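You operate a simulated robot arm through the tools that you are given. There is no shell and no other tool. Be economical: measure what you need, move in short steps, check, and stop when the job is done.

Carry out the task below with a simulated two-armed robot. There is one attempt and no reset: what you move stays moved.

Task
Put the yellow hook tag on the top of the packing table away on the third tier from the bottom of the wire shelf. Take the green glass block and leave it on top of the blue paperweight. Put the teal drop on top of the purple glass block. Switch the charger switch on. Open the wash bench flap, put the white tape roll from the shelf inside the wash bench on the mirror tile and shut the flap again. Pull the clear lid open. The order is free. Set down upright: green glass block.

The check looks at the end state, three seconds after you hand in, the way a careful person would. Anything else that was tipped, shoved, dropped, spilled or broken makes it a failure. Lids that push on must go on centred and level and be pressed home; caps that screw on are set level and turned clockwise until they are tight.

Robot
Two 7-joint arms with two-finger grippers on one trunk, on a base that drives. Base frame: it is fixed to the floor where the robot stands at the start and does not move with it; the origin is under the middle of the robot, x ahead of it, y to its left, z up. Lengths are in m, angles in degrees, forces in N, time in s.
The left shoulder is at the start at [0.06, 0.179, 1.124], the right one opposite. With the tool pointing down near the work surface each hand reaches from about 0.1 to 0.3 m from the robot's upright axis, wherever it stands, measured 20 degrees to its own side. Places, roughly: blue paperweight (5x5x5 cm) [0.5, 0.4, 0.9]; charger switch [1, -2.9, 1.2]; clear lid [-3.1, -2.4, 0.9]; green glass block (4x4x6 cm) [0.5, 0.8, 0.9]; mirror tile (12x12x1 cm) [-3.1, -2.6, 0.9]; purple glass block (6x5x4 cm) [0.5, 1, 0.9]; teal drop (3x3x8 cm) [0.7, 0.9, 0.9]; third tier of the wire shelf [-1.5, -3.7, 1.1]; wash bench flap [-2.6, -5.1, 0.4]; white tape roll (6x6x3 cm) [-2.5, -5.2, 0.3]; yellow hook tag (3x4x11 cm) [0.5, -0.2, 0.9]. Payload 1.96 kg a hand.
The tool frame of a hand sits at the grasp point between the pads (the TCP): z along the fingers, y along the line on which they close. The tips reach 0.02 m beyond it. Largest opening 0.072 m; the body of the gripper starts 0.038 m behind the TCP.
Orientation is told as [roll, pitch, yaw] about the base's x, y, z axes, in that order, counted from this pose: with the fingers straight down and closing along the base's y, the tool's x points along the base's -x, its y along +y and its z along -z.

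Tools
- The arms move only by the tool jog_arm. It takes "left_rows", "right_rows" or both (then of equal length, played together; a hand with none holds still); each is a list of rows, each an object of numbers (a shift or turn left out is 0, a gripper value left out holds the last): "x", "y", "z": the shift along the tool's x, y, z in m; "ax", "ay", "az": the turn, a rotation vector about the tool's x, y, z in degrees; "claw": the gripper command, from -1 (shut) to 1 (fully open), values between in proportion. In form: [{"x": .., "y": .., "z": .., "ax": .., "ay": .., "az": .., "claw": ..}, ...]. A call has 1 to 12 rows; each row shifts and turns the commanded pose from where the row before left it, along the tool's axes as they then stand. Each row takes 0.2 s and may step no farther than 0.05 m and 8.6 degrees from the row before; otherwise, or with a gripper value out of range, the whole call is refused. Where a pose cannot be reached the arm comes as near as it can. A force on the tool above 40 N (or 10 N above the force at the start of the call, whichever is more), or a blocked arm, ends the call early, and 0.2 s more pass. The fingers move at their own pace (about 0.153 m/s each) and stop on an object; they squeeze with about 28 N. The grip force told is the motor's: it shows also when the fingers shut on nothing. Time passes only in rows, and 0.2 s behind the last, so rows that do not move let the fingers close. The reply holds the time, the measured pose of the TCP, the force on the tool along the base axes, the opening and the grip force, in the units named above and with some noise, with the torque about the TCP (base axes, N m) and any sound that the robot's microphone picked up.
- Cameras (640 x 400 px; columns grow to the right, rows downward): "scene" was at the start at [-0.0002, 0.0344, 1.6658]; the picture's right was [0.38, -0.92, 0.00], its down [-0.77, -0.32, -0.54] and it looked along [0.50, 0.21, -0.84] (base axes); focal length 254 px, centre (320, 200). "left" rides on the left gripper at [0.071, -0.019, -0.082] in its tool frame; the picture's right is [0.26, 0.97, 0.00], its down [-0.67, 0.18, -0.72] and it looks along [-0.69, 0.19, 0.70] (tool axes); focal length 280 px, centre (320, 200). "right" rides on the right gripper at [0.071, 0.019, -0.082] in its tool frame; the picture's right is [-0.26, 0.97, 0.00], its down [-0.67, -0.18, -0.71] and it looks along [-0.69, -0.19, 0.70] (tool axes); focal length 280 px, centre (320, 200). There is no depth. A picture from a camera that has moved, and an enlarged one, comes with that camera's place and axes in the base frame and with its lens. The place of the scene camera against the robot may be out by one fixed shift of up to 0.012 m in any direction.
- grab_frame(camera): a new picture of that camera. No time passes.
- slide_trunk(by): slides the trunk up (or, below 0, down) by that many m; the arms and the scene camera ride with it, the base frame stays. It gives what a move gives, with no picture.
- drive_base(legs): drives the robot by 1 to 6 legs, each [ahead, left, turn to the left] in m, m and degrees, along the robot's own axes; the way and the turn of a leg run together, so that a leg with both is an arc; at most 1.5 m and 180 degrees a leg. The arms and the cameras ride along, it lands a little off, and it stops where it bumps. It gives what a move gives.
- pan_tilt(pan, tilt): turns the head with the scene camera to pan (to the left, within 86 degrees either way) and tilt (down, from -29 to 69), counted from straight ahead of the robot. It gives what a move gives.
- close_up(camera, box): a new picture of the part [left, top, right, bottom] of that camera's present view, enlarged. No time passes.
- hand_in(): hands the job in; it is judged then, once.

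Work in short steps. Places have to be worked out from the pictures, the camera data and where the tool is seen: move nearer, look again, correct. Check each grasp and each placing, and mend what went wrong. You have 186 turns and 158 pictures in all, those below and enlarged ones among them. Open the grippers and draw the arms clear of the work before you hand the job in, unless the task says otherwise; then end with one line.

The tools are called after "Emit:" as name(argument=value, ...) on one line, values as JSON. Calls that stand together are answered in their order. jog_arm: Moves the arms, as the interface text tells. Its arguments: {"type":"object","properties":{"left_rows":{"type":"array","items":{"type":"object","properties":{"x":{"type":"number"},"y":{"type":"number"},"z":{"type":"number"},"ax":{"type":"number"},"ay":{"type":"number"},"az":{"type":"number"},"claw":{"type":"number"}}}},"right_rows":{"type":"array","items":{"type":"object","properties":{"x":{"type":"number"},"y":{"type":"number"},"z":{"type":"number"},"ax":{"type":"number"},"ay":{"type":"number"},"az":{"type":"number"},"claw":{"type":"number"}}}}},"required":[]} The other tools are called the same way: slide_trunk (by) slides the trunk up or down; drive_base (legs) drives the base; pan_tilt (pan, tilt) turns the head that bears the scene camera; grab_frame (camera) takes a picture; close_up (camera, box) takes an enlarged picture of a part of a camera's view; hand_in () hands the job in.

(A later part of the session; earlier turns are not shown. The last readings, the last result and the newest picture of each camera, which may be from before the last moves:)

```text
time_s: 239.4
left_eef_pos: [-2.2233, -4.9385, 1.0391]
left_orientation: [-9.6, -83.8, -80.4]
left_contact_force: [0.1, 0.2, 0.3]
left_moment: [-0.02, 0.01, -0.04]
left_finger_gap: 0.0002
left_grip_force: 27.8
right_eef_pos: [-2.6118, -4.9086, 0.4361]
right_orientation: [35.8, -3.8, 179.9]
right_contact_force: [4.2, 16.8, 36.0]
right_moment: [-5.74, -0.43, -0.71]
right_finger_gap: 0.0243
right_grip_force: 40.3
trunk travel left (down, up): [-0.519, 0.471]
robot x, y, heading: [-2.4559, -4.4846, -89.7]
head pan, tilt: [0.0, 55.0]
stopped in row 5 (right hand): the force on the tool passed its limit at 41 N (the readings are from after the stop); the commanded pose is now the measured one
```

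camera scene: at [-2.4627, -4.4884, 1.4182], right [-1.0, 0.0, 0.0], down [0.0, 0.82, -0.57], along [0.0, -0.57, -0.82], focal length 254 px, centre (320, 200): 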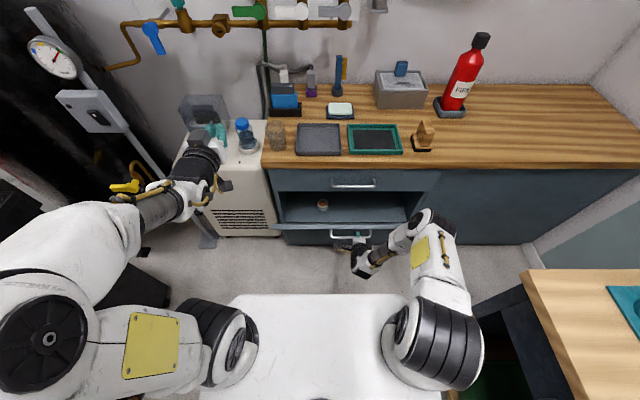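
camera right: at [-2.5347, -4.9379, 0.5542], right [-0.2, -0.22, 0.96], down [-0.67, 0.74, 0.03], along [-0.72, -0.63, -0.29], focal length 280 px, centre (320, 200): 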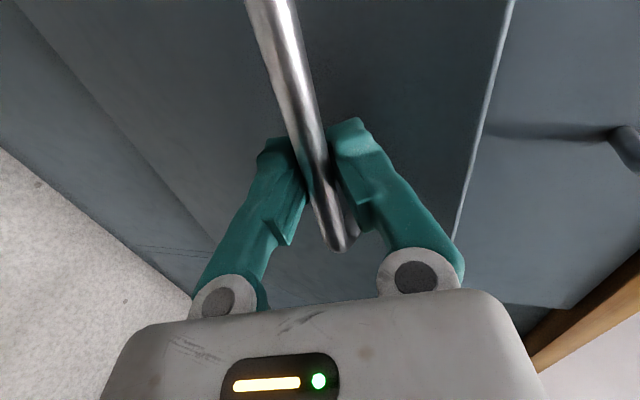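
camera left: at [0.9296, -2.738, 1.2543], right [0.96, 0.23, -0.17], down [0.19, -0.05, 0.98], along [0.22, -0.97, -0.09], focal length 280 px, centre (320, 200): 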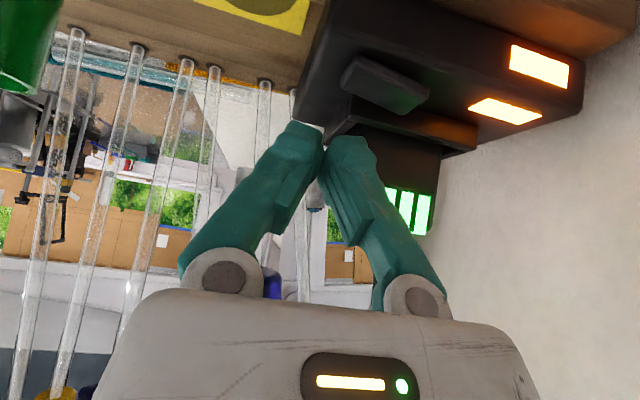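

A large moment and wider gap mean the fingers are wedged on the bar. I open the gripper and look.

Emit:
jog_arm(right_rows=[{"claw": 1}, {}, {"z": -0.02}, {"z": -0.03}, {}])

Emit:
grab_frame(camera="scene")

Emit:
grab_frame(camera="right")

```text
time_s: 240.7
left_eef_pos: [-2.2238, -4.9447, 1.0371]
left_orientation: [-8.7, -83.4, -81.2]
left_contact_force: [0.1, -0.8, 0.1]
left_moment: [-0.01, -0.02, -0.05]
left_finger_gap: 0.0
left_grip_force: 28.3
right_eef_pos: [-2.6095, -4.8786, 0.4735]
right_orientation: [35.0, -3.9, 179.9]
right_contact_force: [-0.2, 1.5, -6.6]
right_moment: [0.19, -0.01, -0.02]
right_finger_gap: 0.0682
right_grip_force: 0.0
trunk travel left (down, up): [-0.519, 0.471]
robot x, y, heading: [-2.4592, -4.4822, -89.9]
head pan, tilt: [0.0, 55.0]
```

```text
48 pictures are left
camera scene: at [-2.4638, -4.4879, 1.4183], right [-1.0, 0.0, 0.0], down [0.0, 0.82, -0.57], along [0.0, -0.57, -0.82], focal length 254 px, centre (320, 200)
```

scene: 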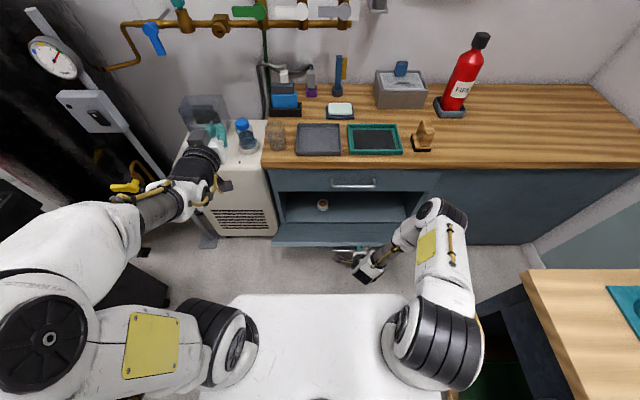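

```text
47 pictures are left
camera right: at [-2.5323, -4.8472, 0.5442], right [-0.22, -0.79, 0.57], down [-0.64, 0.56, 0.53], along [-0.74, -0.25, -0.63], focal length 280 px, centre (320, 200)
```

right: 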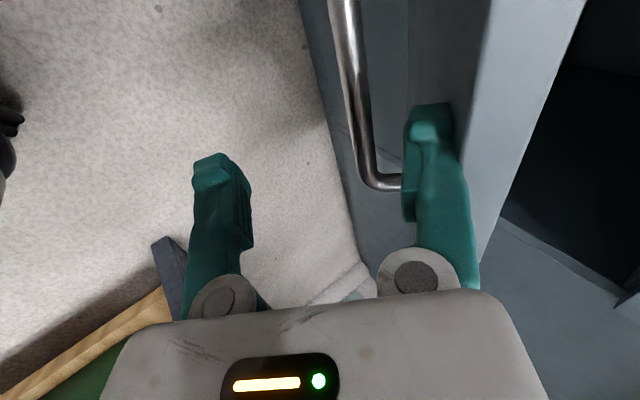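

The flap stays where it is left, about 55° open. I withdraw, go over its edge, and will press its inner face down with closed fingers.

Emit:
jog_arm(right_rows=[{"y": -0.022, "z": -0.0153}, {"y": -0.022, "z": -0.0153}, {"y": -0.022, "z": -0.0153, "claw": -1}, {"y": 0.0172, "z": -0.0246}, {"y": 0.0172, "z": -0.0246}, {"y": 0.0172, "z": -0.0246}, {"y": 0.0172, "z": -0.0246}, {"y": 0.0246, "z": 0.0172}, {"y": 0.0246, "z": 0.0172}, {"y": 0.0246, "z": 0.0172}, {"y": 0.0246, "z": 0.0172}, {}])

Emit:
grab_frame(camera="right")

```text
time_s: 243.2
left_eef_pos: [-2.2237, -4.9434, 1.0371]
left_orientation: [-8.7, -83.5, -81.2]
left_contact_force: [0.3, -0.2, -0.5]
left_moment: [0.0, 0.0, 0.01]
left_finger_gap: 0.0
left_grip_force: 27.8
right_eef_pos: [-2.5984, -4.919, 0.5941]
right_orientation: [34.9, -4.0, 180.0]
right_contact_force: [0.6, -0.3, -0.6]
right_moment: [0.04, -0.05, 0.0]
right_finger_gap: 0.0002
right_grip_force: 27.7
trunk travel left (down, up): [-0.519, 0.471]
robot x, y, heading: [-2.4606, -4.4827, -90.1]
head pan, tilt: [0.0, 55.0]
```

```text
46 pictures are left
camera right: at [-2.5226, -4.8868, 0.6651], right [-0.22, -0.79, 0.57], down [-0.64, 0.56, 0.53], along [-0.73, -0.25, -0.63], focal length 280 px, centre (320, 200)
```

right: 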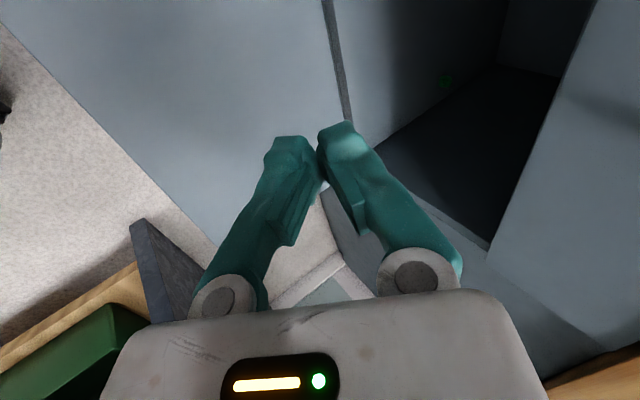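

I need to see the flap's state precisely; I enlarge the scene view there.

Emit:
close_up(camera="scene", box=[250, 160, 450, 290])

```text
3.08 times, centred on (350, 225) of scene
camera zoom: at [-2.4637, -4.4873, 1.4183], right [-1.0, 0.0, 0.0], down [0.0, 0.82, -0.57], along [0.0, -0.57, -0.82], focal length 780 px, centre (228, 123)
```

zoom: 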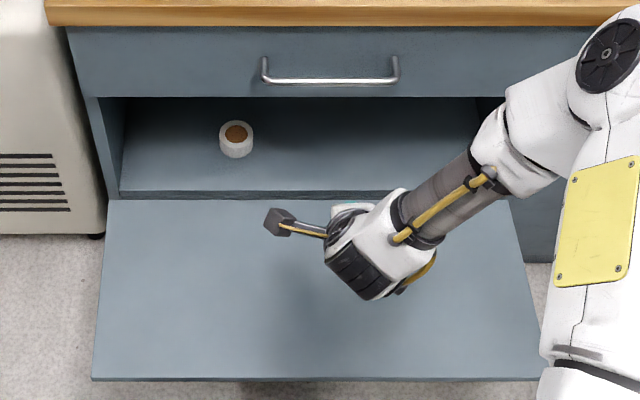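

The flap has swung fully open (flat at z≈0.36), and the roll stands at about (-2.477,-5.17) on the inner floor. I rotate the right gripper so it closes horizontally with its camera on top, pitched about 30° down.

Emit:
jog_arm(right_rows=[{"az": 8, "z": -0.005}, {"az": 8, "z": -0.005}, {"az": 8}, {"az": 8}, {"az": 8}, {"az": 8}, {"az": 8}, {"az": 8}, {"az": 8}, {"az": 8}, {"az": 8}, {"claw": 1}])

Emit:
jog_arm(right_rows=[{"ay": 8}, {"ay": 8}, {"ay": 8}, {}], left_rows=[{"x": -0.02}, {"x": -0.02}, {"x": -0.02}, {}])

Emit:
grab_frame(camera="right")

```text
time_s: 245.8
left_eef_pos: [-2.2242, -4.9442, 1.037]
left_orientation: [-8.8, -83.4, -81.1]
left_contact_force: [-0.2, 0.0, 0.9]
left_moment: [-0.03, 0.0, -0.02]
left_finger_gap: 0.0001
left_grip_force: 27.7
right_eef_pos: [-2.6, -4.9132, 0.6025]
right_orientation: [6.2, 34.8, 95.1]
right_contact_force: [0.7, 0.4, -0.5]
right_moment: [0.02, 0.0, 0.0]
right_finger_gap: 0.072
right_grip_force: 0.2
trunk travel left (down, up): [-0.519, 0.471]
robot x, y, heading: [-2.4589, -4.4817, -90.1]
head pan, tilt: [0.0, 55.0]
```

```text
time_s: 246.8
left_eef_pos: [-2.2199, -4.9545, 1.0759]
left_orientation: [-9.0, -83.5, -80.8]
left_contact_force: [0.0, 0.1, 0.0]
left_moment: [-0.03, 0.03, -0.01]
left_finger_gap: 0.0001
left_grip_force: 28.1
left hand out of reach, approached as far as the arm can: row 2, 3
right_eef_pos: [-2.6005, -4.9111, 0.6022]
right_orientation: [9.7, 58.6, 99.9]
right_contact_force: [0.2, 0.2, -0.2]
right_moment: [-0.04, 0.01, 0.01]
right_finger_gap: 0.0719
right_grip_force: 0.1
trunk travel left (down, up): [-0.519, 0.471]
robot x, y, heading: [-2.4631, -4.4823, -89.8]
head pan, tilt: [0.0, 55.0]
```

```text
44 pictures are left
camera right: at [-2.6105, -4.8788, 0.7039], right [-0.98, 0.11, -0.14], down [0.14, 0.96, -0.22], along [0.11, -0.24, -0.96], focal length 280 px, centre (320, 200)
```

right: 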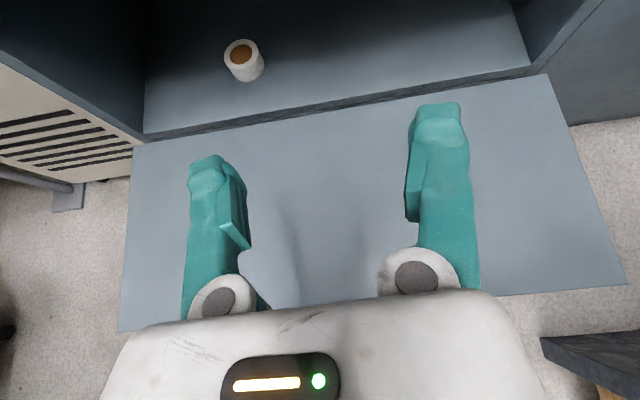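

The roll is at about (-2.490,-5.172), floor z≈0.37. I lower the trunk 0.17, drive ahead 5 cm, and level the gripper's roll.

Emit:
slide_trunk(by=-0.17)

Emit:
drive_base(legs=[[0.05, 0, 0]])

Emit:
jog_arm(right_rows=[{"az": 5.8}, {"y": -0.03, "x": -0.01, "z": 0.02}, {"y": -0.03, "x": -0.01, "z": 0.02}, {"y": -0.03, "x": 0.01, "z": 0.03}, {"y": -0.02, "x": 0.01, "z": 0.03}, {}])

Emit:
grab_frame(camera="right")

```text
time_s: 248.8
left_eef_pos: [-2.222, -4.9535, 0.9061]
left_orientation: [-8.8, -83.5, -81.2]
left_contact_force: [-0.1, 0.4, 0.0]
left_moment: [0.03, -0.02, 0.03]
left_finger_gap: 0.0
left_grip_force: 28.1
right_eef_pos: [-2.6013, -4.9122, 0.4317]
right_orientation: [9.6, 58.5, 99.9]
right_contact_force: [0.0, 0.3, 0.4]
right_moment: [-0.01, 0.0, -0.02]
right_finger_gap: 0.0719
right_grip_force: 0.0
trunk travel left (down, up): [-0.349, 0.641]
robot x, y, heading: [-2.4603, -4.4831, -90.0]
head pan, tilt: [0.0, 55.0]
```

```text
time_s: 249.7
left_eef_pos: [-2.2221, -5.0042, 0.9035]
left_orientation: [-8.8, -83.5, -81.2]
left_contact_force: [0.2, 0.3, -0.1]
left_moment: [0.0, 0.0, 0.0]
left_finger_gap: 0.0
left_grip_force: 27.9
right_eef_pos: [-2.6007, -4.9626, 0.4312]
right_orientation: [9.8, 58.5, 99.9]
right_contact_force: [-0.2, -0.1, -0.6]
right_moment: [-0.01, -0.02, 0.05]
right_finger_gap: 0.072
right_grip_force: 0.0
trunk travel left (down, up): [-0.349, 0.641]
robot x, y, heading: [-2.4542, -4.5334, -90.3]
head pan, tilt: [0.0, 55.0]
```

```text
time_s: 251.3
left_eef_pos: [-2.2217, -5.0023, 0.9051]
left_orientation: [-9.1, -83.5, -80.8]
left_contact_force: [-0.3, 0.2, -0.6]
left_moment: [0.01, 0.02, -0.01]
left_finger_gap: 0.0002
left_grip_force: 28.1
right_eef_pos: [-2.5286, -5.0644, 0.3831]
right_orientation: [1.4, 59.7, 85.9]
right_contact_force: [-0.2, -0.2, 0.9]
right_moment: [0.04, -0.01, -0.04]
right_finger_gap: 0.0719
right_grip_force: 0.0
trunk travel left (down, up): [-0.349, 0.641]
robot x, y, heading: [-2.4609, -4.5325, -90.0]
head pan, tilt: [0.0, 55.0]
stopped in row 6 (right hand): the arm was blocked; the commanded pose is now the measured one
```

```text
43 pictures are left
camera right: at [-2.542, -5.0269, 0.4844], right [-0.95, 0.22, -0.21], down [0.27, 0.94, -0.22], along [0.15, -0.27, -0.95], focal length 280 px, centre (320, 200)
```

right: 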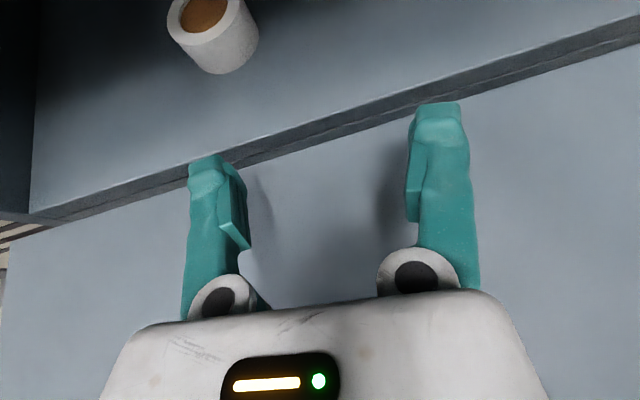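

The gripper is level, and re-triangulation puts the roll lower: about (-2.477,-5.207) with its top at z≈0.354. But the arm reported being blocked, so I look at the whole scene.

Emit:
grab_frame(camera="scene")

```text
42 pictures are left
camera scene: at [-2.4637, -4.5374, 1.2483], right [-1.0, 0.0, 0.0], down [0.0, 0.82, -0.57], along [0.0, -0.57, -0.82], focal length 254 px, centre (320, 200)
```

scene: 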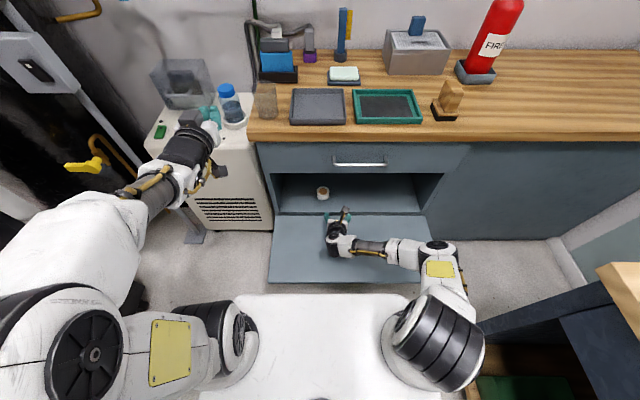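

Nothing is visibly in the way. I move forward keeping the height, in small steps, toward the roll.

Emit:
jog_arm(right_rows=[{"x": 0.0087, "y": -0.015, "z": 0.0145}, {"x": 0.0087, "y": -0.015, "z": 0.0145}, {"x": 0.0087, "y": -0.015, "z": 0.0145}, {}])

Emit:
grab_frame(camera="right")

```text
time_s: 252.0
left_eef_pos: [-2.2213, -5.0033, 0.9057]
left_orientation: [-9.2, -83.5, -80.8]
left_contact_force: [-0.6, 0.5, -0.3]
left_moment: [-0.02, 0.02, -0.02]
left_finger_gap: 0.0001
left_grip_force: 28.6
right_eef_pos: [-2.6013, -5.1203, 0.3841]
right_orientation: [2.1, 59.8, 75.7]
right_contact_force: [0.0, -0.8, 0.5]
right_moment: [0.02, 0.01, 0.0]
right_finger_gap: 0.0719
right_grip_force: 0.0
trunk travel left (down, up): [-0.349, 0.641]
robot x, y, heading: [-2.4616, -4.5328, -89.8]
head pan, tilt: [0.0, 55.0]
stopped in row 3 (right hand): the arm was blocked; the commanded pose is now the measured one
```

```text
41 pictures are left
camera right: at [-2.6068, -5.0811, 0.486], right [-0.89, 0.39, -0.21], down [0.44, 0.87, -0.23], along [0.09, -0.3, -0.95], focal length 280 px, centre (320, 200)
```

right: 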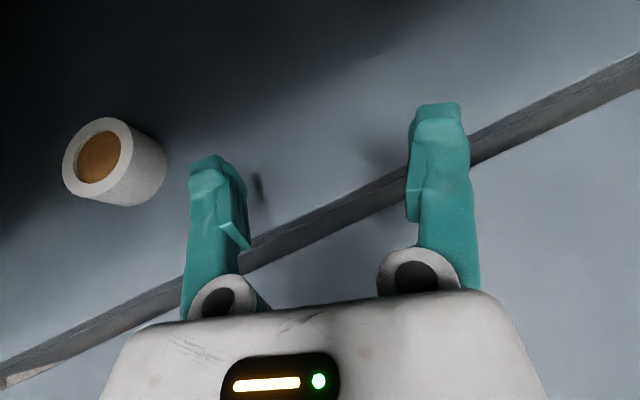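

The wrist is at its limit in this camera-up pose. I'll use the other wrist pose instead: back out and up, turn the gripper 180° the other way, and pitch steeply (60° down), which keeps the camera clear of the flap.

Emit:
jog_arm(right_rows=[{"x": 0.014, "y": 0.0075, "z": -0.0358}, {"x": 0.014, "y": 0.0075, "z": -0.0358}, {"x": 0.014, "y": 0.0075, "z": -0.0358}, {"x": 0.014, "y": 0.0075, "z": -0.0358}, {"az": -8}, {"az": -8}, {"az": -8}, {"az": -8}, {"az": -8}, {"az": -8}, {"az": -8}, {"az": -8}])

Emit:
jog_arm(right_rows=[{"az": -8}, {"az": -8}, {"az": -8}, {"az": -8}, {"az": -8}, {"az": -8}, {"az": -8}, {"az": -8}, {"az": -8}, {"az": -8}, {"az": -8}, {"az": -8}])

```text
time_s: 254.6
left_eef_pos: [-2.2217, -5.0025, 0.9048]
left_orientation: [-9.0, -83.5, -81.0]
left_contact_force: [0.7, 1.2, -0.6]
left_moment: [0.02, -0.01, 0.02]
left_finger_gap: 0.0
left_grip_force: 27.9
right_eef_pos: [-2.5991, -5.0193, 0.5054]
right_orientation: [57.4, 21.1, 150.5]
right_contact_force: [-0.4, -0.4, 1.2]
right_moment: [-0.03, 0.02, 0.01]
right_finger_gap: 0.0719
right_grip_force: 0.1
trunk travel left (down, up): [-0.349, 0.641]
robot x, y, heading: [-2.4606, -4.5327, -90.0]
head pan, tilt: [0.0, 55.0]
```

```text
time_s: 257.2
left_eef_pos: [-2.2219, -5.0038, 0.9039]
left_orientation: [-9.1, -83.4, -81.0]
left_contact_force: [-0.5, 0.1, -0.7]
left_moment: [0.0, -0.01, 0.01]
left_finger_gap: 0.0
left_grip_force: 28.0
right_eef_pos: [-2.5992, -5.0198, 0.505]
right_orientation: [28.8, -55.0, -140.4]
right_contact_force: [-0.4, 0.0, 0.2]
right_moment: [0.01, -0.03, 0.02]
right_finger_gap: 0.0721
right_grip_force: 0.0
trunk travel left (down, up): [-0.349, 0.641]
robot x, y, heading: [-2.4566, -4.532, -90.2]
head pan, tilt: [0.0, 55.0]
```

I finish the re-orientation in one smooth turn to 60° down, yaw straight ahead, and look.

Emit:
jog_arm(right_rows=[{"ax": -1.15, "ay": 5.23, "az": -5.0}, {"ax": -1.15, "ay": 5.23, "az": -5.0}, {"ax": -1.15, "ay": 5.23, "az": -5.0}, {"ax": -1.15, "ay": 5.23, "az": -5.0}, {"ax": -1.15, "ay": 5.23, "az": -5.0}, {"ax": -1.15, "ay": 5.23, "az": -5.0}, {}])

Emit:
grab_frame(camera="right")

```text
time_s: 258.8
left_eef_pos: [-2.2223, -5.0047, 0.9061]
left_orientation: [-8.9, -83.5, -81.0]
left_contact_force: [0.0, 0.5, -0.8]
left_moment: [0.03, -0.01, -0.03]
left_finger_gap: 0.0
left_grip_force: 27.7
right_eef_pos: [-2.6001, -5.0193, 0.5037]
right_orientation: [0.1, -29.9, -90.0]
right_contact_force: [0.3, -0.6, 0.3]
right_moment: [0.03, -0.01, 0.0]
right_finger_gap: 0.0718
right_grip_force: 0.1
trunk travel left (down, up): [-0.349, 0.641]
robot x, y, heading: [-2.4576, -4.5318, -89.9]
head pan, tilt: [0.0, 55.0]
```

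```text
40 pictures are left
camera right: at [-2.5798, -4.917, 0.5379], right [0.96, -0.23, 0.13], down [-0.18, -0.23, 0.96], along [-0.19, -0.95, -0.26], focal length 280 px, centre (320, 200)
```

right: 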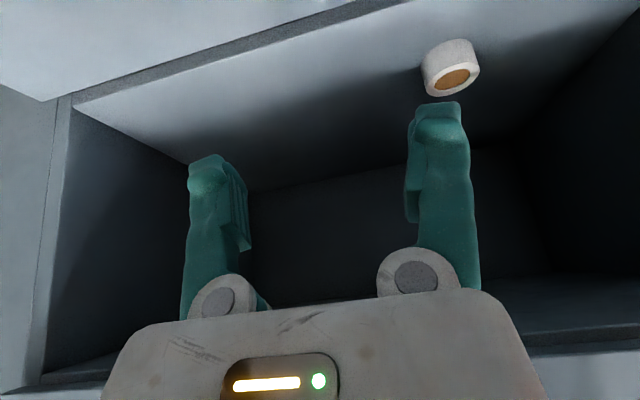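

The roll's top centre is confirmed at (-2.475,-5.209,0.350). I bring the gripper in line at low height in front of it.

Emit:
jog_arm(right_rows=[{"x": 0.0082, "y": 0.031, "z": 0.033}, {"x": 0.0082, "y": 0.031, "z": 0.033}, {"x": 0.0082, "y": 0.031, "z": 0.033}, {"x": 0.0082, "y": 0.031, "z": 0.033}, {}])

Emit:
grab_frame(camera="right")

```text
time_s: 260.0
left_eef_pos: [-2.2222, -5.0041, 0.9043]
left_orientation: [-9.0, -83.6, -81.1]
left_contact_force: [-0.5, -1.1, 0.0]
left_moment: [-0.02, 0.01, -0.01]
left_finger_gap: 0.0
left_grip_force: 28.1
right_eef_pos: [-2.4727, -5.0586, 0.3714]
right_orientation: [0.1, -30.0, -90.2]
right_contact_force: [1.3, 0.0, -0.8]
right_moment: [0.02, 0.0, 0.0]
right_finger_gap: 0.072
right_grip_force: 0.0
trunk travel left (down, up): [-0.349, 0.641]
robot x, y, heading: [-2.4608, -4.5323, -90.2]
head pan, tilt: [0.0, 55.0]
```

```text
39 pictures are left
camera right: at [-2.4525, -4.9554, 0.4048], right [0.96, -0.23, 0.13], down [-0.19, -0.22, 0.96], along [-0.19, -0.95, -0.26], focal length 280 px, centre (320, 200)
```

right: 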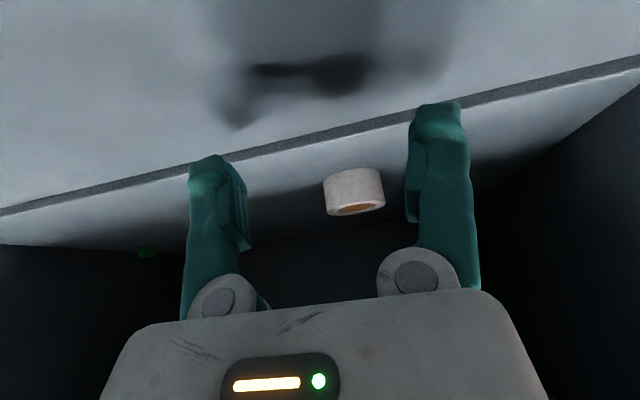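

Perfectly in line. I advance 14 cm into the compartment.

Emit:
jog_arm(right_rows=[{"x": -0.0295, "z": 0.0188}, {"x": -0.0295, "z": 0.0188}, {"x": -0.0295, "z": 0.0188}, {"x": -0.028, "z": 0.018}, {}])

Emit:
grab_frame(camera="right")

```text
time_s: 261.2
left_eef_pos: [-2.2219, -5.0041, 0.9054]
left_orientation: [-8.9, -83.5, -81.1]
left_contact_force: [0.3, -0.3, -0.4]
left_moment: [0.0, -0.01, 0.03]
left_finger_gap: 0.0
left_grip_force: 27.6
right_eef_pos: [-2.4741, -5.1761, 0.3678]
right_orientation: [0.2, -30.0, -90.2]
right_contact_force: [-0.2, 0.2, 0.6]
right_moment: [0.03, 0.0, 0.0]
right_finger_gap: 0.0718
right_grip_force: 0.1
right hand out of reach, approached as far as the arm can: row 4
trunk travel left (down, up): [-0.349, 0.641]
robot x, y, heading: [-2.4601, -4.5354, -90.2]
head pan, tilt: [0.0, 55.0]
```

```text
38 pictures are left
camera right: at [-2.4534, -5.0739, 0.4017], right [0.96, -0.23, 0.13], down [-0.19, -0.23, 0.96], along [-0.19, -0.95, -0.26], focal length 280 px, centre (320, 200)
```

right: 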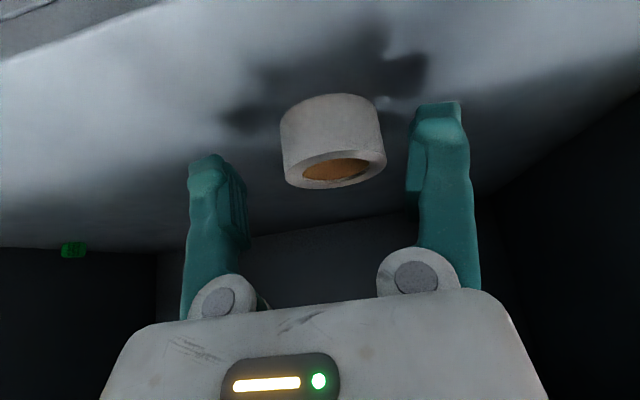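

Just 2.5 cm short at the reach limit. I drive ahead 3 cm.

Emit:
drive_base(legs=[[0.028, 0, 0]])

Emit:
jog_arm(right_rows=[{"x": 0.005, "z": 0.008}, {"x": 0.005, "z": 0.008}, {}])

Emit:
grab_frame(camera="right")

```text
time_s: 262.0
left_eef_pos: [-2.2211, -5.0334, 0.9048]
left_orientation: [-9.0, -83.5, -81.1]
left_contact_force: [-0.3, -0.2, 0.0]
left_moment: [-0.03, -0.04, -0.01]
left_finger_gap: 0.0001
left_grip_force: 28.0
right_eef_pos: [-2.4735, -5.2054, 0.3683]
right_orientation: [0.0, -30.0, -90.1]
right_contact_force: [-0.4, -0.4, -0.5]
right_moment: [0.0, 0.03, 0.03]
right_finger_gap: 0.0721
right_grip_force: 0.2
trunk travel left (down, up): [-0.349, 0.641]
robot x, y, heading: [-2.4586, -4.5567, -90.2]
head pan, tilt: [0.0, 55.0]
```

```text
time_s: 262.8
left_eef_pos: [-2.22, -5.0327, 0.9059]
left_orientation: [-9.0, -83.6, -80.9]
left_contact_force: [-0.3, 0.3, 0.4]
left_moment: [0.0, 0.05, 0.02]
left_finger_gap: 0.0
left_grip_force: 28.4
right_eef_pos: [-2.4735, -5.2023, 0.3602]
right_orientation: [0.1, -30.1, -90.1]
right_contact_force: [0.2, 0.0, 0.0]
right_moment: [-0.01, -0.01, -0.01]
right_finger_gap: 0.072
right_grip_force: 0.0
right hand out of reach, approached as far as the arm can: row 2
trunk travel left (down, up): [-0.349, 0.641]
robot x, y, heading: [-2.4572, -4.5577, -90.0]
head pan, tilt: [0.0, 55.0]
```

```text
37 pictures are left
camera right: at [-2.4531, -5.1001, 0.3926], right [0.96, -0.23, 0.13], down [-0.19, -0.23, 0.96], along [-0.19, -0.95, -0.26], focal length 280 px, centre (320, 200)
```

right: 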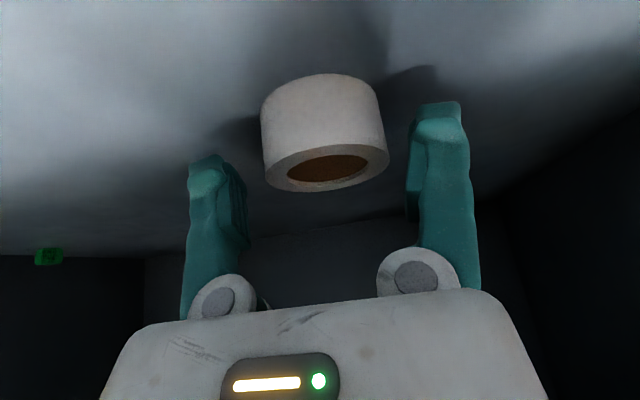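

Centred. I lower 1.2 cm by the trunk and close.

Emit:
slide_trunk(by=-0.012)

Emit:
jog_arm(right_rows=[{"claw": -1}, {}, {}, {}])

Emit:
grab_frame(camera="right")

```text
time_s: 263.4
left_eef_pos: [-2.2211, -5.0324, 0.8932]
left_orientation: [-8.9, -83.5, -81.0]
left_contact_force: [-0.8, 0.5, -0.1]
left_moment: [-0.03, -0.01, -0.01]
left_finger_gap: 0.0001
left_grip_force: 27.9
right_eef_pos: [-2.4736, -5.2029, 0.3458]
right_orientation: [0.3, -30.1, -90.1]
right_contact_force: [0.8, 0.0, 0.6]
right_moment: [0.02, -0.02, 0.01]
right_finger_gap: 0.0721
right_grip_force: 0.1
trunk travel left (down, up): [-0.337, 0.653]
robot x, y, heading: [-2.4581, -4.5588, -90.1]
head pan, tilt: [0.0, 55.0]
```

```text
time_s: 264.4
left_eef_pos: [-2.2221, -5.0331, 0.8932]
left_orientation: [-9.0, -83.6, -81.0]
left_contact_force: [0.4, 0.4, 0.4]
left_moment: [-0.01, 0.04, -0.03]
left_finger_gap: 0.0003
left_grip_force: 27.9
right_eef_pos: [-2.4729, -5.2021, 0.3473]
right_orientation: [0.4, -30.1, -90.2]
right_contact_force: [-0.5, 0.3, 1.6]
right_moment: [-0.08, -0.03, 0.04]
right_finger_gap: 0.0518
right_grip_force: 28.2
trunk travel left (down, up): [-0.337, 0.653]
robot x, y, heading: [-2.4586, -4.5589, -89.7]
head pan, tilt: [0.0, 55.0]
```

```text
36 pictures are left
camera right: at [-2.453, -5.1001, 0.3808], right [0.96, -0.23, 0.13], down [-0.19, -0.22, 0.96], along [-0.19, -0.95, -0.26], focal length 280 px, centre (320, 200)
```

right: 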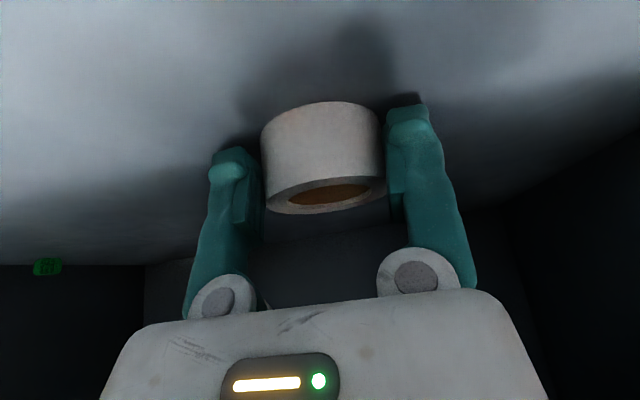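

The roll is gripped at 5.2 cm. I raise 1.5 cm and back straight out.

Emit:
slide_trunk(by=0.015)

Emit:
drive_base(legs=[[-0.22, 0, 0]])

Emit:
grab_frame(camera="right")

```text
time_s: 265.0
left_eef_pos: [-2.2225, -5.0321, 0.9078]
left_orientation: [-9.0, -83.5, -80.9]
left_contact_force: [-0.5, 0.3, -0.5]
left_moment: [0.02, 0.02, 0.02]
left_finger_gap: 0.0001
left_grip_force: 27.8
right_eef_pos: [-2.4738, -5.2023, 0.362]
right_orientation: [0.1, -29.9, -90.3]
right_contact_force: [-0.2, -1.3, -0.6]
right_moment: [0.0, 0.0, 0.03]
right_finger_gap: 0.0521
right_grip_force: 28.1
trunk travel left (down, up): [-0.352, 0.638]
robot x, y, heading: [-2.4567, -4.5586, -90.2]
head pan, tilt: [0.0, 55.0]
```

```text
time_s: 266.7
left_eef_pos: [-2.2215, -4.8113, 0.9088]
left_orientation: [-9.1, -83.5, -80.8]
left_contact_force: [-0.3, 0.8, 1.0]
left_moment: [0.02, 0.02, -0.04]
left_finger_gap: 0.0
left_grip_force: 27.5
right_eef_pos: [-2.4713, -4.9851, 0.3612]
right_orientation: [0.2, -30.0, -90.0]
right_contact_force: [-0.2, 0.4, -0.3]
right_moment: [-0.01, 0.01, 0.02]
right_finger_gap: 0.0521
right_grip_force: 28.3
trunk travel left (down, up): [-0.352, 0.638]
robot x, y, heading: [-2.4579, -4.3446, -89.8]
head pan, tilt: [0.0, 55.0]
```

```text
35 pictures are left
camera right: at [-2.4518, -4.8821, 0.3959], right [0.97, -0.23, 0.13], down [-0.18, -0.23, 0.96], along [-0.19, -0.95, -0.26], focal length 280 px, centre (320, 200)
```

right: 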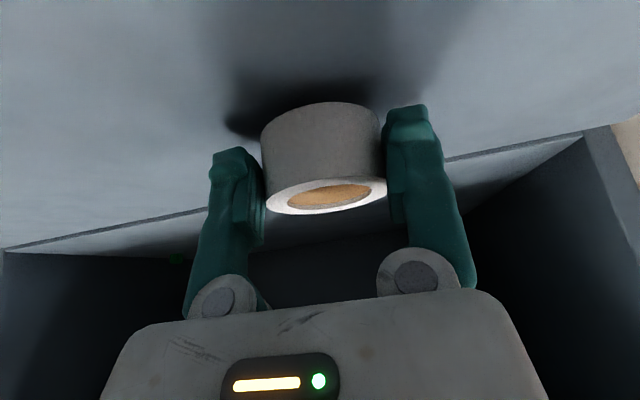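

The roll is out. To shut the flap now, I move the right hand (with the roll) up, back, and to the right, and bring the closed left hand back and down toward a spot below the flap's free edge.

Emit:
jog_arm(right_rows=[{"x": 0.005, "y": -0.022, "z": -0.042}, {"x": 0.005, "y": -0.022, "z": -0.042}, {"x": 0.005, "y": -0.022, "z": -0.042}, {"x": 0.005, "y": -0.022, "z": -0.042}, {"x": 0.005, "y": -0.022, "z": -0.042}, {"x": 0.005, "y": -0.022, "z": -0.042}, {"x": 0.005, "y": -0.022, "z": -0.042}, {"x": 0.005, "y": -0.022, "z": -0.042}, {}], left_rows=[{"z": -0.03}, {"z": -0.03}, {"z": -0.03}, {"x": 0.04}, {"x": 0.04}, {"x": 0.04}, {"x": 0.04}, {"x": 0.04}, {}])

Emit:
grab_frame(camera="scene")

```text
time_s: 268.7
left_eef_pos: [-2.2182, -4.8173, 0.7928]
left_orientation: [-8.9, -83.2, -80.8]
left_contact_force: [0.7, 0.3, 0.7]
left_moment: [-0.01, 0.03, 0.03]
left_finger_gap: 0.0
left_grip_force: 28.3
left hand out of reach, approached as far as the arm can: row 1, 2, 3, 5, 6, 7, 8
right_eef_pos: [-2.5916, -5.0681, 0.5283]
right_orientation: [0.1, -29.9, -90.0]
right_contact_force: [0.4, 0.2, 0.0]
right_moment: [0.01, 0.02, 0.05]
right_finger_gap: 0.0519
right_grip_force: 28.1
right hand out of reach, approached as far as the arm can: row 1, 2, 3, 4, 5, 6, 7, 8
trunk travel left (down, up): [-0.352, 0.638]
robot x, y, heading: [-2.4584, -4.3422, -89.8]
head pan, tilt: [0.0, 55.0]
```

```text
34 pictures are left
camera scene: at [-2.464, -4.3478, 1.2513], right [-1.0, 0.0, 0.0], down [0.0, 0.82, -0.57], along [0.0, -0.57, -0.82], focal length 254 px, centre (320, 200)
```

scene: 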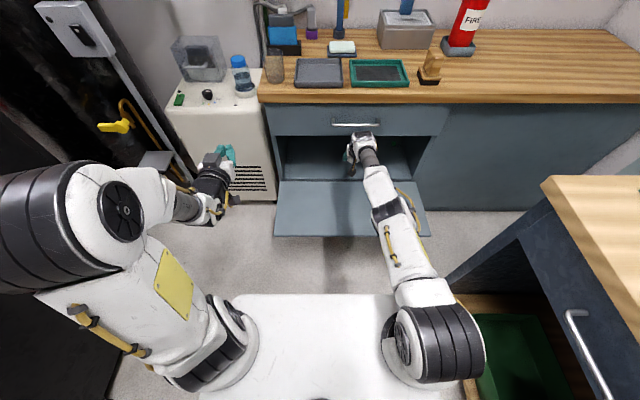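

Both arms are at kinematic limits in these low folded poses, so I'll deliver the roll first and come back for the flap with the free right hand. I back off a bit, raise the trunk, and back away.

Emit:
drive_base(legs=[[-0.1, 0, 0]])

Emit:
slide_trunk(by=0.52)

Emit:
jog_arm(right_rows=[{"ay": 7.5, "z": -0.01}, {"ay": 7.5, "z": -0.01}, {"ay": 7.5, "z": -0.01}, {"ay": 7.5, "z": -0.01}, {"x": 0.03}, {"x": 0.03}, {}])

Emit:
grab_frame(camera="scene")

```text
time_s: 269.8
left_eef_pos: [-2.2185, -4.7201, 0.7948]
left_orientation: [-9.0, -83.3, -80.8]
left_contact_force: [-0.2, 0.0, 0.0]
left_moment: [0.04, -0.01, 0.0]
left_finger_gap: 0.0
left_grip_force: 27.9
right_eef_pos: [-2.5921, -4.9708, 0.5295]
right_orientation: [0.0, -30.0, -90.1]
right_contact_force: [0.4, 0.6, 0.5]
right_moment: [0.0, -0.01, -0.03]
right_finger_gap: 0.052
right_grip_force: 28.0
trunk travel left (down, up): [-0.352, 0.638]
robot x, y, heading: [-2.4633, -4.2453, -89.9]
head pan, tilt: [0.0, 55.0]
```

```text
refused: 0.52 is not a number from -0.4 to 0.4
```

```text
time_s: 271.4
left_eef_pos: [-2.218, -4.7212, 0.7934]
left_orientation: [-8.9, -83.2, -80.9]
left_contact_force: [0.6, 0.9, 0.3]
left_moment: [0.02, -0.04, -0.01]
left_finger_gap: 0.0
left_grip_force: 27.8
right_eef_pos: [-2.6003, -4.8883, 0.5251]
right_orientation: [0.0, -18.8, -91.8]
right_contact_force: [0.0, 0.2, -0.3]
right_moment: [-0.03, -0.03, 0.0]
right_finger_gap: 0.0514
right_grip_force: 27.6
right hand out of reach, approached as far as the arm can: row 1, 2, 3, 4
trunk travel left (down, up): [-0.352, 0.638]
robot x, y, heading: [-2.4618, -4.2458, -89.8]
head pan, tilt: [0.0, 55.0]
```

```text
33 pictures are left
camera scene: at [-2.4644, -4.2507, 1.2513], right [-1.0, 0.0, 0.0], down [0.0, 0.82, -0.57], along [0.0, -0.57, -0.82], focal length 254 px, centre (320, 200)
```

scene: 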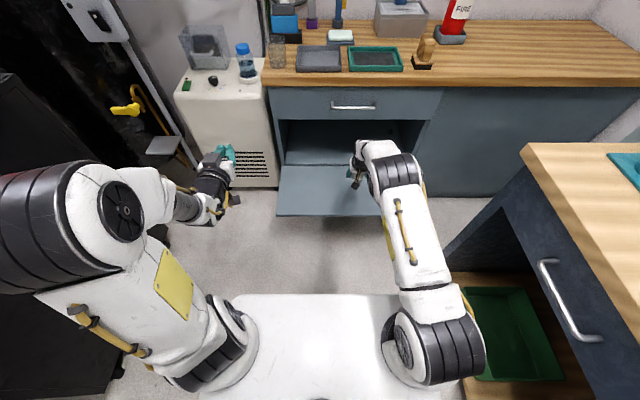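

Now I raise the trunk in two parts, and bring the right tool to straight down.

Emit:
slide_trunk(by=0.4)

Emit:
slide_trunk(by=0.1)

Emit:
jog_arm(right_rows=[{"ay": 6}, {"ay": 6}, {"ay": 6.8, "x": 0.03}, {"x": 0.04}, {"x": 0.04}, {}])

Emit:
drive_base(legs=[[-1.2, 0, 0]])

Emit:
pan_tilt(pan=-45, tilt=40)

Emit:
grab_frame(camera="scene")

```text
time_s: 275.3
left_eef_pos: [-2.2178, -4.7209, 1.1942]
left_orientation: [-8.9, -83.1, -80.9]
left_contact_force: [0.1, 0.6, 0.0]
left_moment: [0.02, -0.02, -0.01]
left_finger_gap: 0.0
left_grip_force: 27.8
right_eef_pos: [-2.6005, -4.8891, 0.9242]
right_orientation: [0.0, -18.9, -91.8]
right_contact_force: [-0.8, -0.5, -0.9]
right_moment: [0.0, -0.03, 0.01]
right_finger_gap: 0.0514
right_grip_force: 28.5
trunk travel left (down, up): [-0.752, 0.238]
robot x, y, heading: [-2.4596, -4.2453, -89.7]
head pan, tilt: [0.0, 55.0]
```

```text
time_s: 276.6
left_eef_pos: [-2.218, -4.7209, 1.2943]
left_orientation: [-8.9, -83.1, -80.9]
left_contact_force: [-0.2, -0.2, -0.1]
left_moment: [-0.04, 0.0, 0.0]
left_finger_gap: 0.0
left_grip_force: 28.0
right_eef_pos: [-2.6002, -4.8894, 1.0232]
right_orientation: [-0.1, -18.8, -91.7]
right_contact_force: [-0.7, -0.4, -0.6]
right_moment: [0.02, -0.01, -0.02]
right_finger_gap: 0.0516
right_grip_force: 27.7
trunk travel left (down, up): [-0.852, 0.138]
robot x, y, heading: [-2.4586, -4.2447, -89.5]
head pan, tilt: [0.0, 55.0]
```

```text
time_s: 278.0
left_eef_pos: [-2.2189, -4.7212, 1.2934]
left_orientation: [-8.8, -83.2, -81.0]
left_contact_force: [0.1, 0.0, -0.6]
left_moment: [-0.03, 0.0, 0.01]
left_finger_gap: 0.0001
left_grip_force: 28.0
right_eef_pos: [-2.5975, -4.7992, 1.0155]
right_orientation: [0.2, -4.7, -91.8]
right_contact_force: [0.6, -1.2, -0.2]
right_moment: [0.01, 0.02, 0.02]
right_finger_gap: 0.0513
right_grip_force: 28.2
right hand out of reach, approached as far as the arm can: row 3
trunk travel left (down, up): [-0.852, 0.138]
robot x, y, heading: [-2.4605, -4.2445, -89.8]
head pan, tilt: [0.0, 55.0]
```

```text
time_s: 284.1
left_eef_pos: [-2.2253, -3.4979, 1.2936]
left_orientation: [-8.9, -83.2, -79.3]
left_contact_force: [-0.5, 0.9, 0.5]
left_moment: [0.0, -0.02, 0.02]
left_finger_gap: 0.0
left_grip_force: 28.3
right_eef_pos: [-2.602, -3.5871, 1.016]
right_orientation: [0.1, -4.6, -90.1]
right_contact_force: [-0.5, 0.0, -0.6]
right_moment: [0.01, -0.01, -0.02]
right_finger_gap: 0.0508
right_grip_force: 27.8
trunk travel left (down, up): [-0.852, 0.138]
robot x, y, heading: [-2.4801, -3.0292, -88.2]
head pan, tilt: [0.0, 55.0]
```

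```text
time_s: 285.3
left_eef_pos: [-2.2255, -3.4986, 1.2944]
left_orientation: [-8.8, -83.2, -79.3]
left_contact_force: [0.7, 0.0, -0.6]
left_moment: [0.02, 0.0, 0.01]
left_finger_gap: 0.0001
left_grip_force: 28.5
right_eef_pos: [-2.6027, -3.5864, 1.0163]
right_orientation: [0.1, -4.7, -90.1]
right_contact_force: [0.0, 0.0, -0.2]
right_moment: [0.01, 0.01, -0.02]
right_finger_gap: 0.0507
right_grip_force: 28.2
trunk travel left (down, up): [-0.852, 0.138]
robot x, y, heading: [-2.4782, -3.0288, -88.3]
head pan, tilt: [-45.0, 40.0]
```

```text
32 pictures are left
camera scene: at [-2.5449, -3.0252, 1.772], right [-0.73, 0.68, 0.0], down [0.44, 0.47, -0.77], along [-0.52, -0.56, -0.64], focal length 254 px, centre (320, 200)
```

scene: 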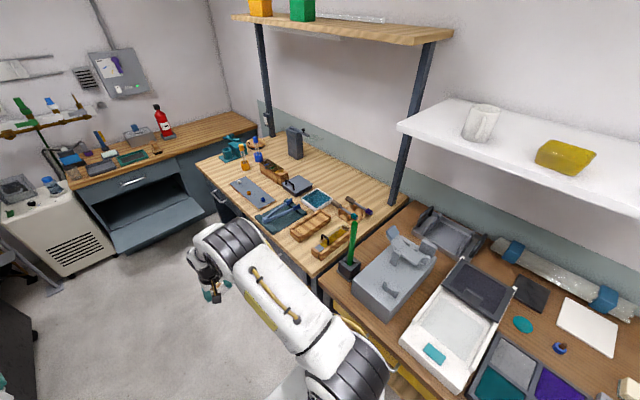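

The items near y≈-2.5 are out of view to the right; I pan further.

Emit:
pan_tilt(pan=-80, tilt=48)

Emit:
grab_frame(camera="scene")

```text
time_s: 286.3
left_eef_pos: [-2.226, -3.4991, 1.2947]
left_orientation: [-8.9, -83.2, -79.3]
left_contact_force: [0.0, -0.6, 0.4]
left_moment: [-0.02, -0.01, 0.02]
left_finger_gap: 0.0002
left_grip_force: 28.0
right_eef_pos: [-2.6021, -3.5866, 1.0154]
right_orientation: [0.0, -4.7, -90.1]
right_contact_force: [-0.4, 0.0, -0.7]
right_moment: [-0.02, 0.01, 0.0]
right_finger_gap: 0.0506
right_grip_force: 27.6
trunk travel left (down, up): [-0.852, 0.138]
robot x, y, heading: [-2.4811, -3.0302, -88.1]
head pan, tilt: [-80.0, 48.0]
```

```text
31 pictures are left
camera scene: at [-2.5638, -2.9794, 1.7606], right [-0.2, 0.98, 0.0], down [0.73, 0.15, -0.67], along [-0.66, -0.14, -0.74], focal length 254 px, centre (320, 200)
```

scene: 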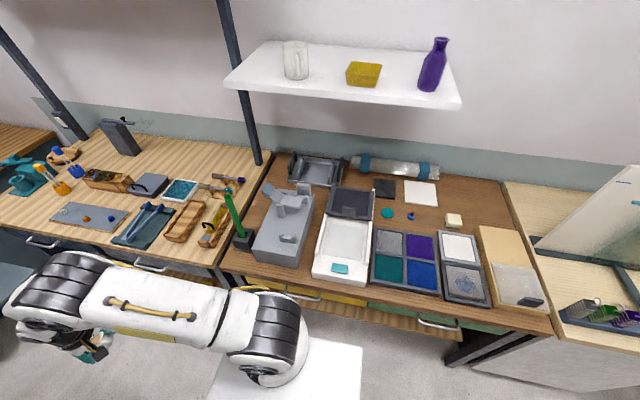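

The mirror tile seems to be the grey square at about (-3.06,-2.55) and the clear-lidded box is next to it at (-3.08,-2.38). I enlarge.

Emit:
close_up(camera="scene", box=[420, 215, 560, 325])

```text
3.64 times, centred on (490, 270) of scene
camera zoom: at [-2.5638, -2.9794, 1.7606], right [-0.2, 0.98, 0.0], down [0.73, 0.15, -0.67], along [-0.66, -0.14, -0.74], focal length 922 px, centre (-298, -54)
```

zoom: 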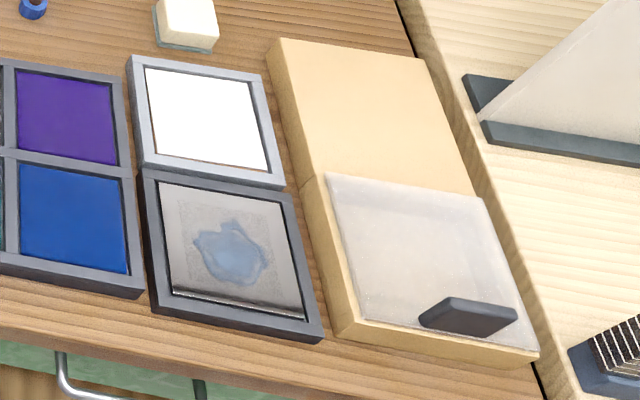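

I raise the trunk, move to about (-2.33,-2.68) and turn to face the bench.

Emit:
slide_trunk(by=0.12)

Emit:
drive_base(legs=[[-0.35, 0.15, 0], [0, 0, -91.5]])

Emit:
grab_frame(camera="right")

```text
time_s: 287.8
left_eef_pos: [-2.2263, -3.498, 1.4145]
left_orientation: [-8.9, -83.2, -79.3]
left_contact_force: [0.3, 0.2, -0.3]
left_moment: [-0.01, -0.01, 0.02]
left_finger_gap: 0.0003
left_grip_force: 28.7
right_eef_pos: [-2.6032, -3.5856, 1.1355]
right_orientation: [0.1, -4.7, -90.0]
right_contact_force: [-0.5, 0.1, -0.5]
right_moment: [0.04, 0.01, -0.03]
right_finger_gap: 0.0507
right_grip_force: 28.6
trunk travel left (down, up): [-0.972, 0.018]
robot x, y, heading: [-2.4793, -3.0296, -88.1]
head pan, tilt: [-80.0, 48.0]
```

```text
time_s: 294.1
left_eef_pos: [-2.8181, -2.9047, 1.4135]
left_orientation: [-9.0, -83.2, -170.9]
left_contact_force: [0.1, 0.4, 0.0]
left_moment: [-0.02, -0.03, 0.02]
left_finger_gap: 0.0
left_grip_force: 28.4
right_eef_pos: [-2.8951, -2.527, 1.1364]
right_orientation: [0.1, -4.7, 178.0]
right_contact_force: [1.1, 0.2, 0.0]
right_moment: [0.0, -0.01, 0.0]
right_finger_gap: 0.0499
right_grip_force: 28.1
trunk travel left (down, up): [-0.972, 0.018]
robot x, y, heading: [-2.3412, -2.6608, -180.1]
head pan, tilt: [-80.0, 48.0]
```

```text
29 pictures are left
camera right: at [-2.8176, -2.547, 1.2098], right [-0.29, -0.96, 0.02], down [-0.61, 0.2, 0.77], along [-0.74, 0.21, -0.64], focal length 280 px, centre (320, 200)
```

right: 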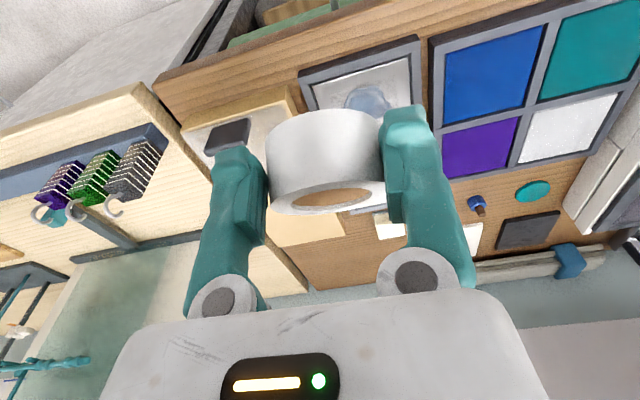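

The mirror tile's centre is at about (-3.028,-2.553). I restore the pitch at which the roll was gripped (so it is level), drive ahead 0.1, and bring the roll above the tile.

Emit:
jog_arm(right_rows=[{"ay": -6.3, "z": -0.005}, {"ay": -6.3, "z": -0.005}, {"ay": -6.3}, {"ay": -6.4}, {}])

Emit:
drive_base(legs=[[0.1, 0.02, 0]])

Emit:
slide_trunk(by=-0.13)

Emit:
grab_frame(camera="right")

```text
time_s: 295.3
left_eef_pos: [-2.8188, -2.9041, 1.4143]
left_orientation: [-8.8, -83.2, -171.0]
left_contact_force: [-0.4, 0.2, 0.8]
left_moment: [-0.01, 0.02, 0.0]
left_finger_gap: 0.0002
left_grip_force: 28.4
right_eef_pos: [-2.8929, -2.5254, 1.1453]
right_orientation: [0.0, -30.1, 178.1]
right_contact_force: [-0.7, 0.6, -1.3]
right_moment: [0.0, -0.02, 0.02]
right_finger_gap: 0.0498
right_grip_force: 28.5
trunk travel left (down, up): [-0.972, 0.018]
robot x, y, heading: [-2.3465, -2.6649, -180.0]
head pan, tilt: [-80.0, 48.0]
```

```text
time_s: 296.5
left_eef_pos: [-2.9149, -2.924, 1.4155]
left_orientation: [-8.9, -83.5, -171.2]
left_contact_force: [0.7, 0.3, 0.0]
left_moment: [0.02, 0.02, -0.01]
left_finger_gap: 0.0
left_grip_force: 27.7
right_eef_pos: [-2.9889, -2.5444, 1.1473]
right_orientation: [0.1, -30.2, 177.9]
right_contact_force: [0.3, -0.3, 0.5]
right_moment: [0.02, -0.01, 0.01]
right_finger_gap: 0.05
right_grip_force: 27.8
trunk travel left (down, up): [-0.972, 0.018]
robot x, y, heading: [-2.4399, -2.6847, 180.4]
head pan, tilt: [-80.0, 48.0]
```

```text
time_s: 298.1
left_eef_pos: [-2.9185, -2.9244, 1.2842]
left_orientation: [-8.9, -83.3, -171.1]
left_contact_force: [0.4, 0.3, 0.5]
left_moment: [0.05, -0.01, -0.02]
left_finger_gap: 0.0
left_grip_force: 27.6
right_eef_pos: [-2.9922, -2.5441, 1.0165]
right_orientation: [0.1, -30.0, 177.9]
right_contact_force: [0.2, 0.4, -0.3]
right_moment: [-0.01, -0.01, -0.01]
right_finger_gap: 0.0496
right_grip_force: 27.8
trunk travel left (down, up): [-0.842, 0.148]
robot x, y, heading: [-2.4431, -2.6834, 180.0]
head pan, tilt: [-80.0, 48.0]
```

```text
28 pictures are left
camera right: at [-2.8898, -2.5669, 1.0495], right [-0.26, -0.96, 0.13], down [-0.22, 0.19, 0.96], along [-0.94, 0.22, -0.26], focal length 280 px, centre (320, 200)
```

right: 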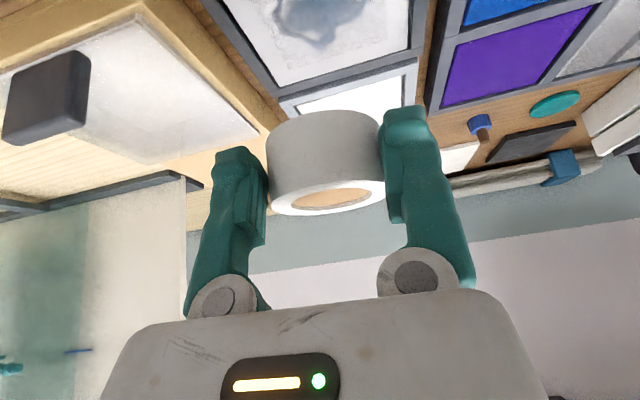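

The tile's back edge is at x≈-3.09, confirming its centre at (-3.028,-2.553). I move the roll over the centre and down to about 1 cm above.

Emit:
jog_arm(right_rows=[{"x": 0.0067, "y": 0.003, "z": 0.031}, {"x": 0.0067, "y": 0.003, "z": 0.031}, {"x": 0.0067, "y": 0.003, "z": 0.03}, {}])

Emit:
grab_frame(camera="right")

```text
time_s: 299.1
left_eef_pos: [-2.9177, -2.9238, 1.2838]
left_orientation: [-8.9, -83.2, -171.1]
left_contact_force: [0.1, 0.0, -0.1]
left_moment: [0.03, 0.01, 0.0]
left_finger_gap: 0.0
left_grip_force: 28.4
right_eef_pos: [-3.0233, -2.5523, 0.9255]
right_orientation: [0.1, -30.1, 178.0]
right_contact_force: [0.3, -0.1, -1.6]
right_moment: [-0.01, 0.0, 0.05]
right_finger_gap: 0.0495
right_grip_force: 28.0
trunk travel left (down, up): [-0.842, 0.148]
robot x, y, heading: [-2.4439, -2.6871, 180.2]
head pan, tilt: [-80.0, 48.0]
```

```text
27 pictures are left
camera right: at [-2.921, -2.5732, 0.9604], right [-0.26, -0.96, 0.13], down [-0.22, 0.19, 0.96], along [-0.94, 0.22, -0.26], focal length 280 px, centre (320, 200)
```

right: 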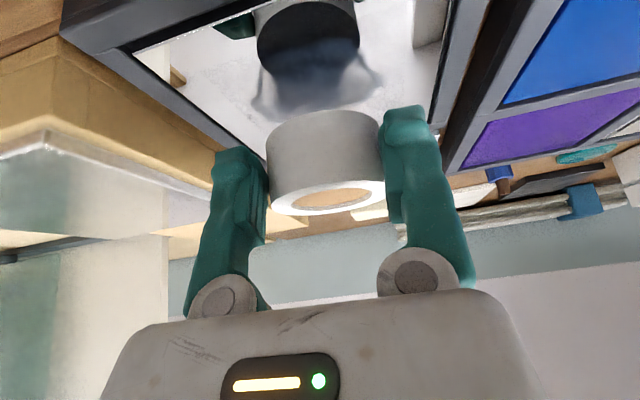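

The reflection shows about 1.2 cm left. I lower gently to contact.

Emit:
jog_arm(right_rows=[{"x": 0.003, "z": 0.0052}, {"x": 0.0015, "z": 0.0026}, {"x": 0.001, "z": 0.0017}, {}])

```text
time_s: 300.1
left_eef_pos: [-2.918, -2.9236, 1.2842]
left_orientation: [-8.9, -83.2, -171.1]
left_contact_force: [-0.3, -0.3, -0.4]
left_moment: [0.0, 0.02, -0.05]
left_finger_gap: 0.0002
left_grip_force: 28.8
right_eef_pos: [-3.0225, -2.5524, 0.9147]
right_orientation: [0.2, -30.0, 178.0]
right_contact_force: [-0.4, 0.7, -0.1]
right_moment: [-0.02, -0.01, -0.03]
right_finger_gap: 0.0498
right_grip_force: 27.9
trunk travel left (down, up): [-0.842, 0.148]
robot x, y, heading: [-2.4442, -2.6839, 180.3]
head pan, tilt: [-80.0, 48.0]
```

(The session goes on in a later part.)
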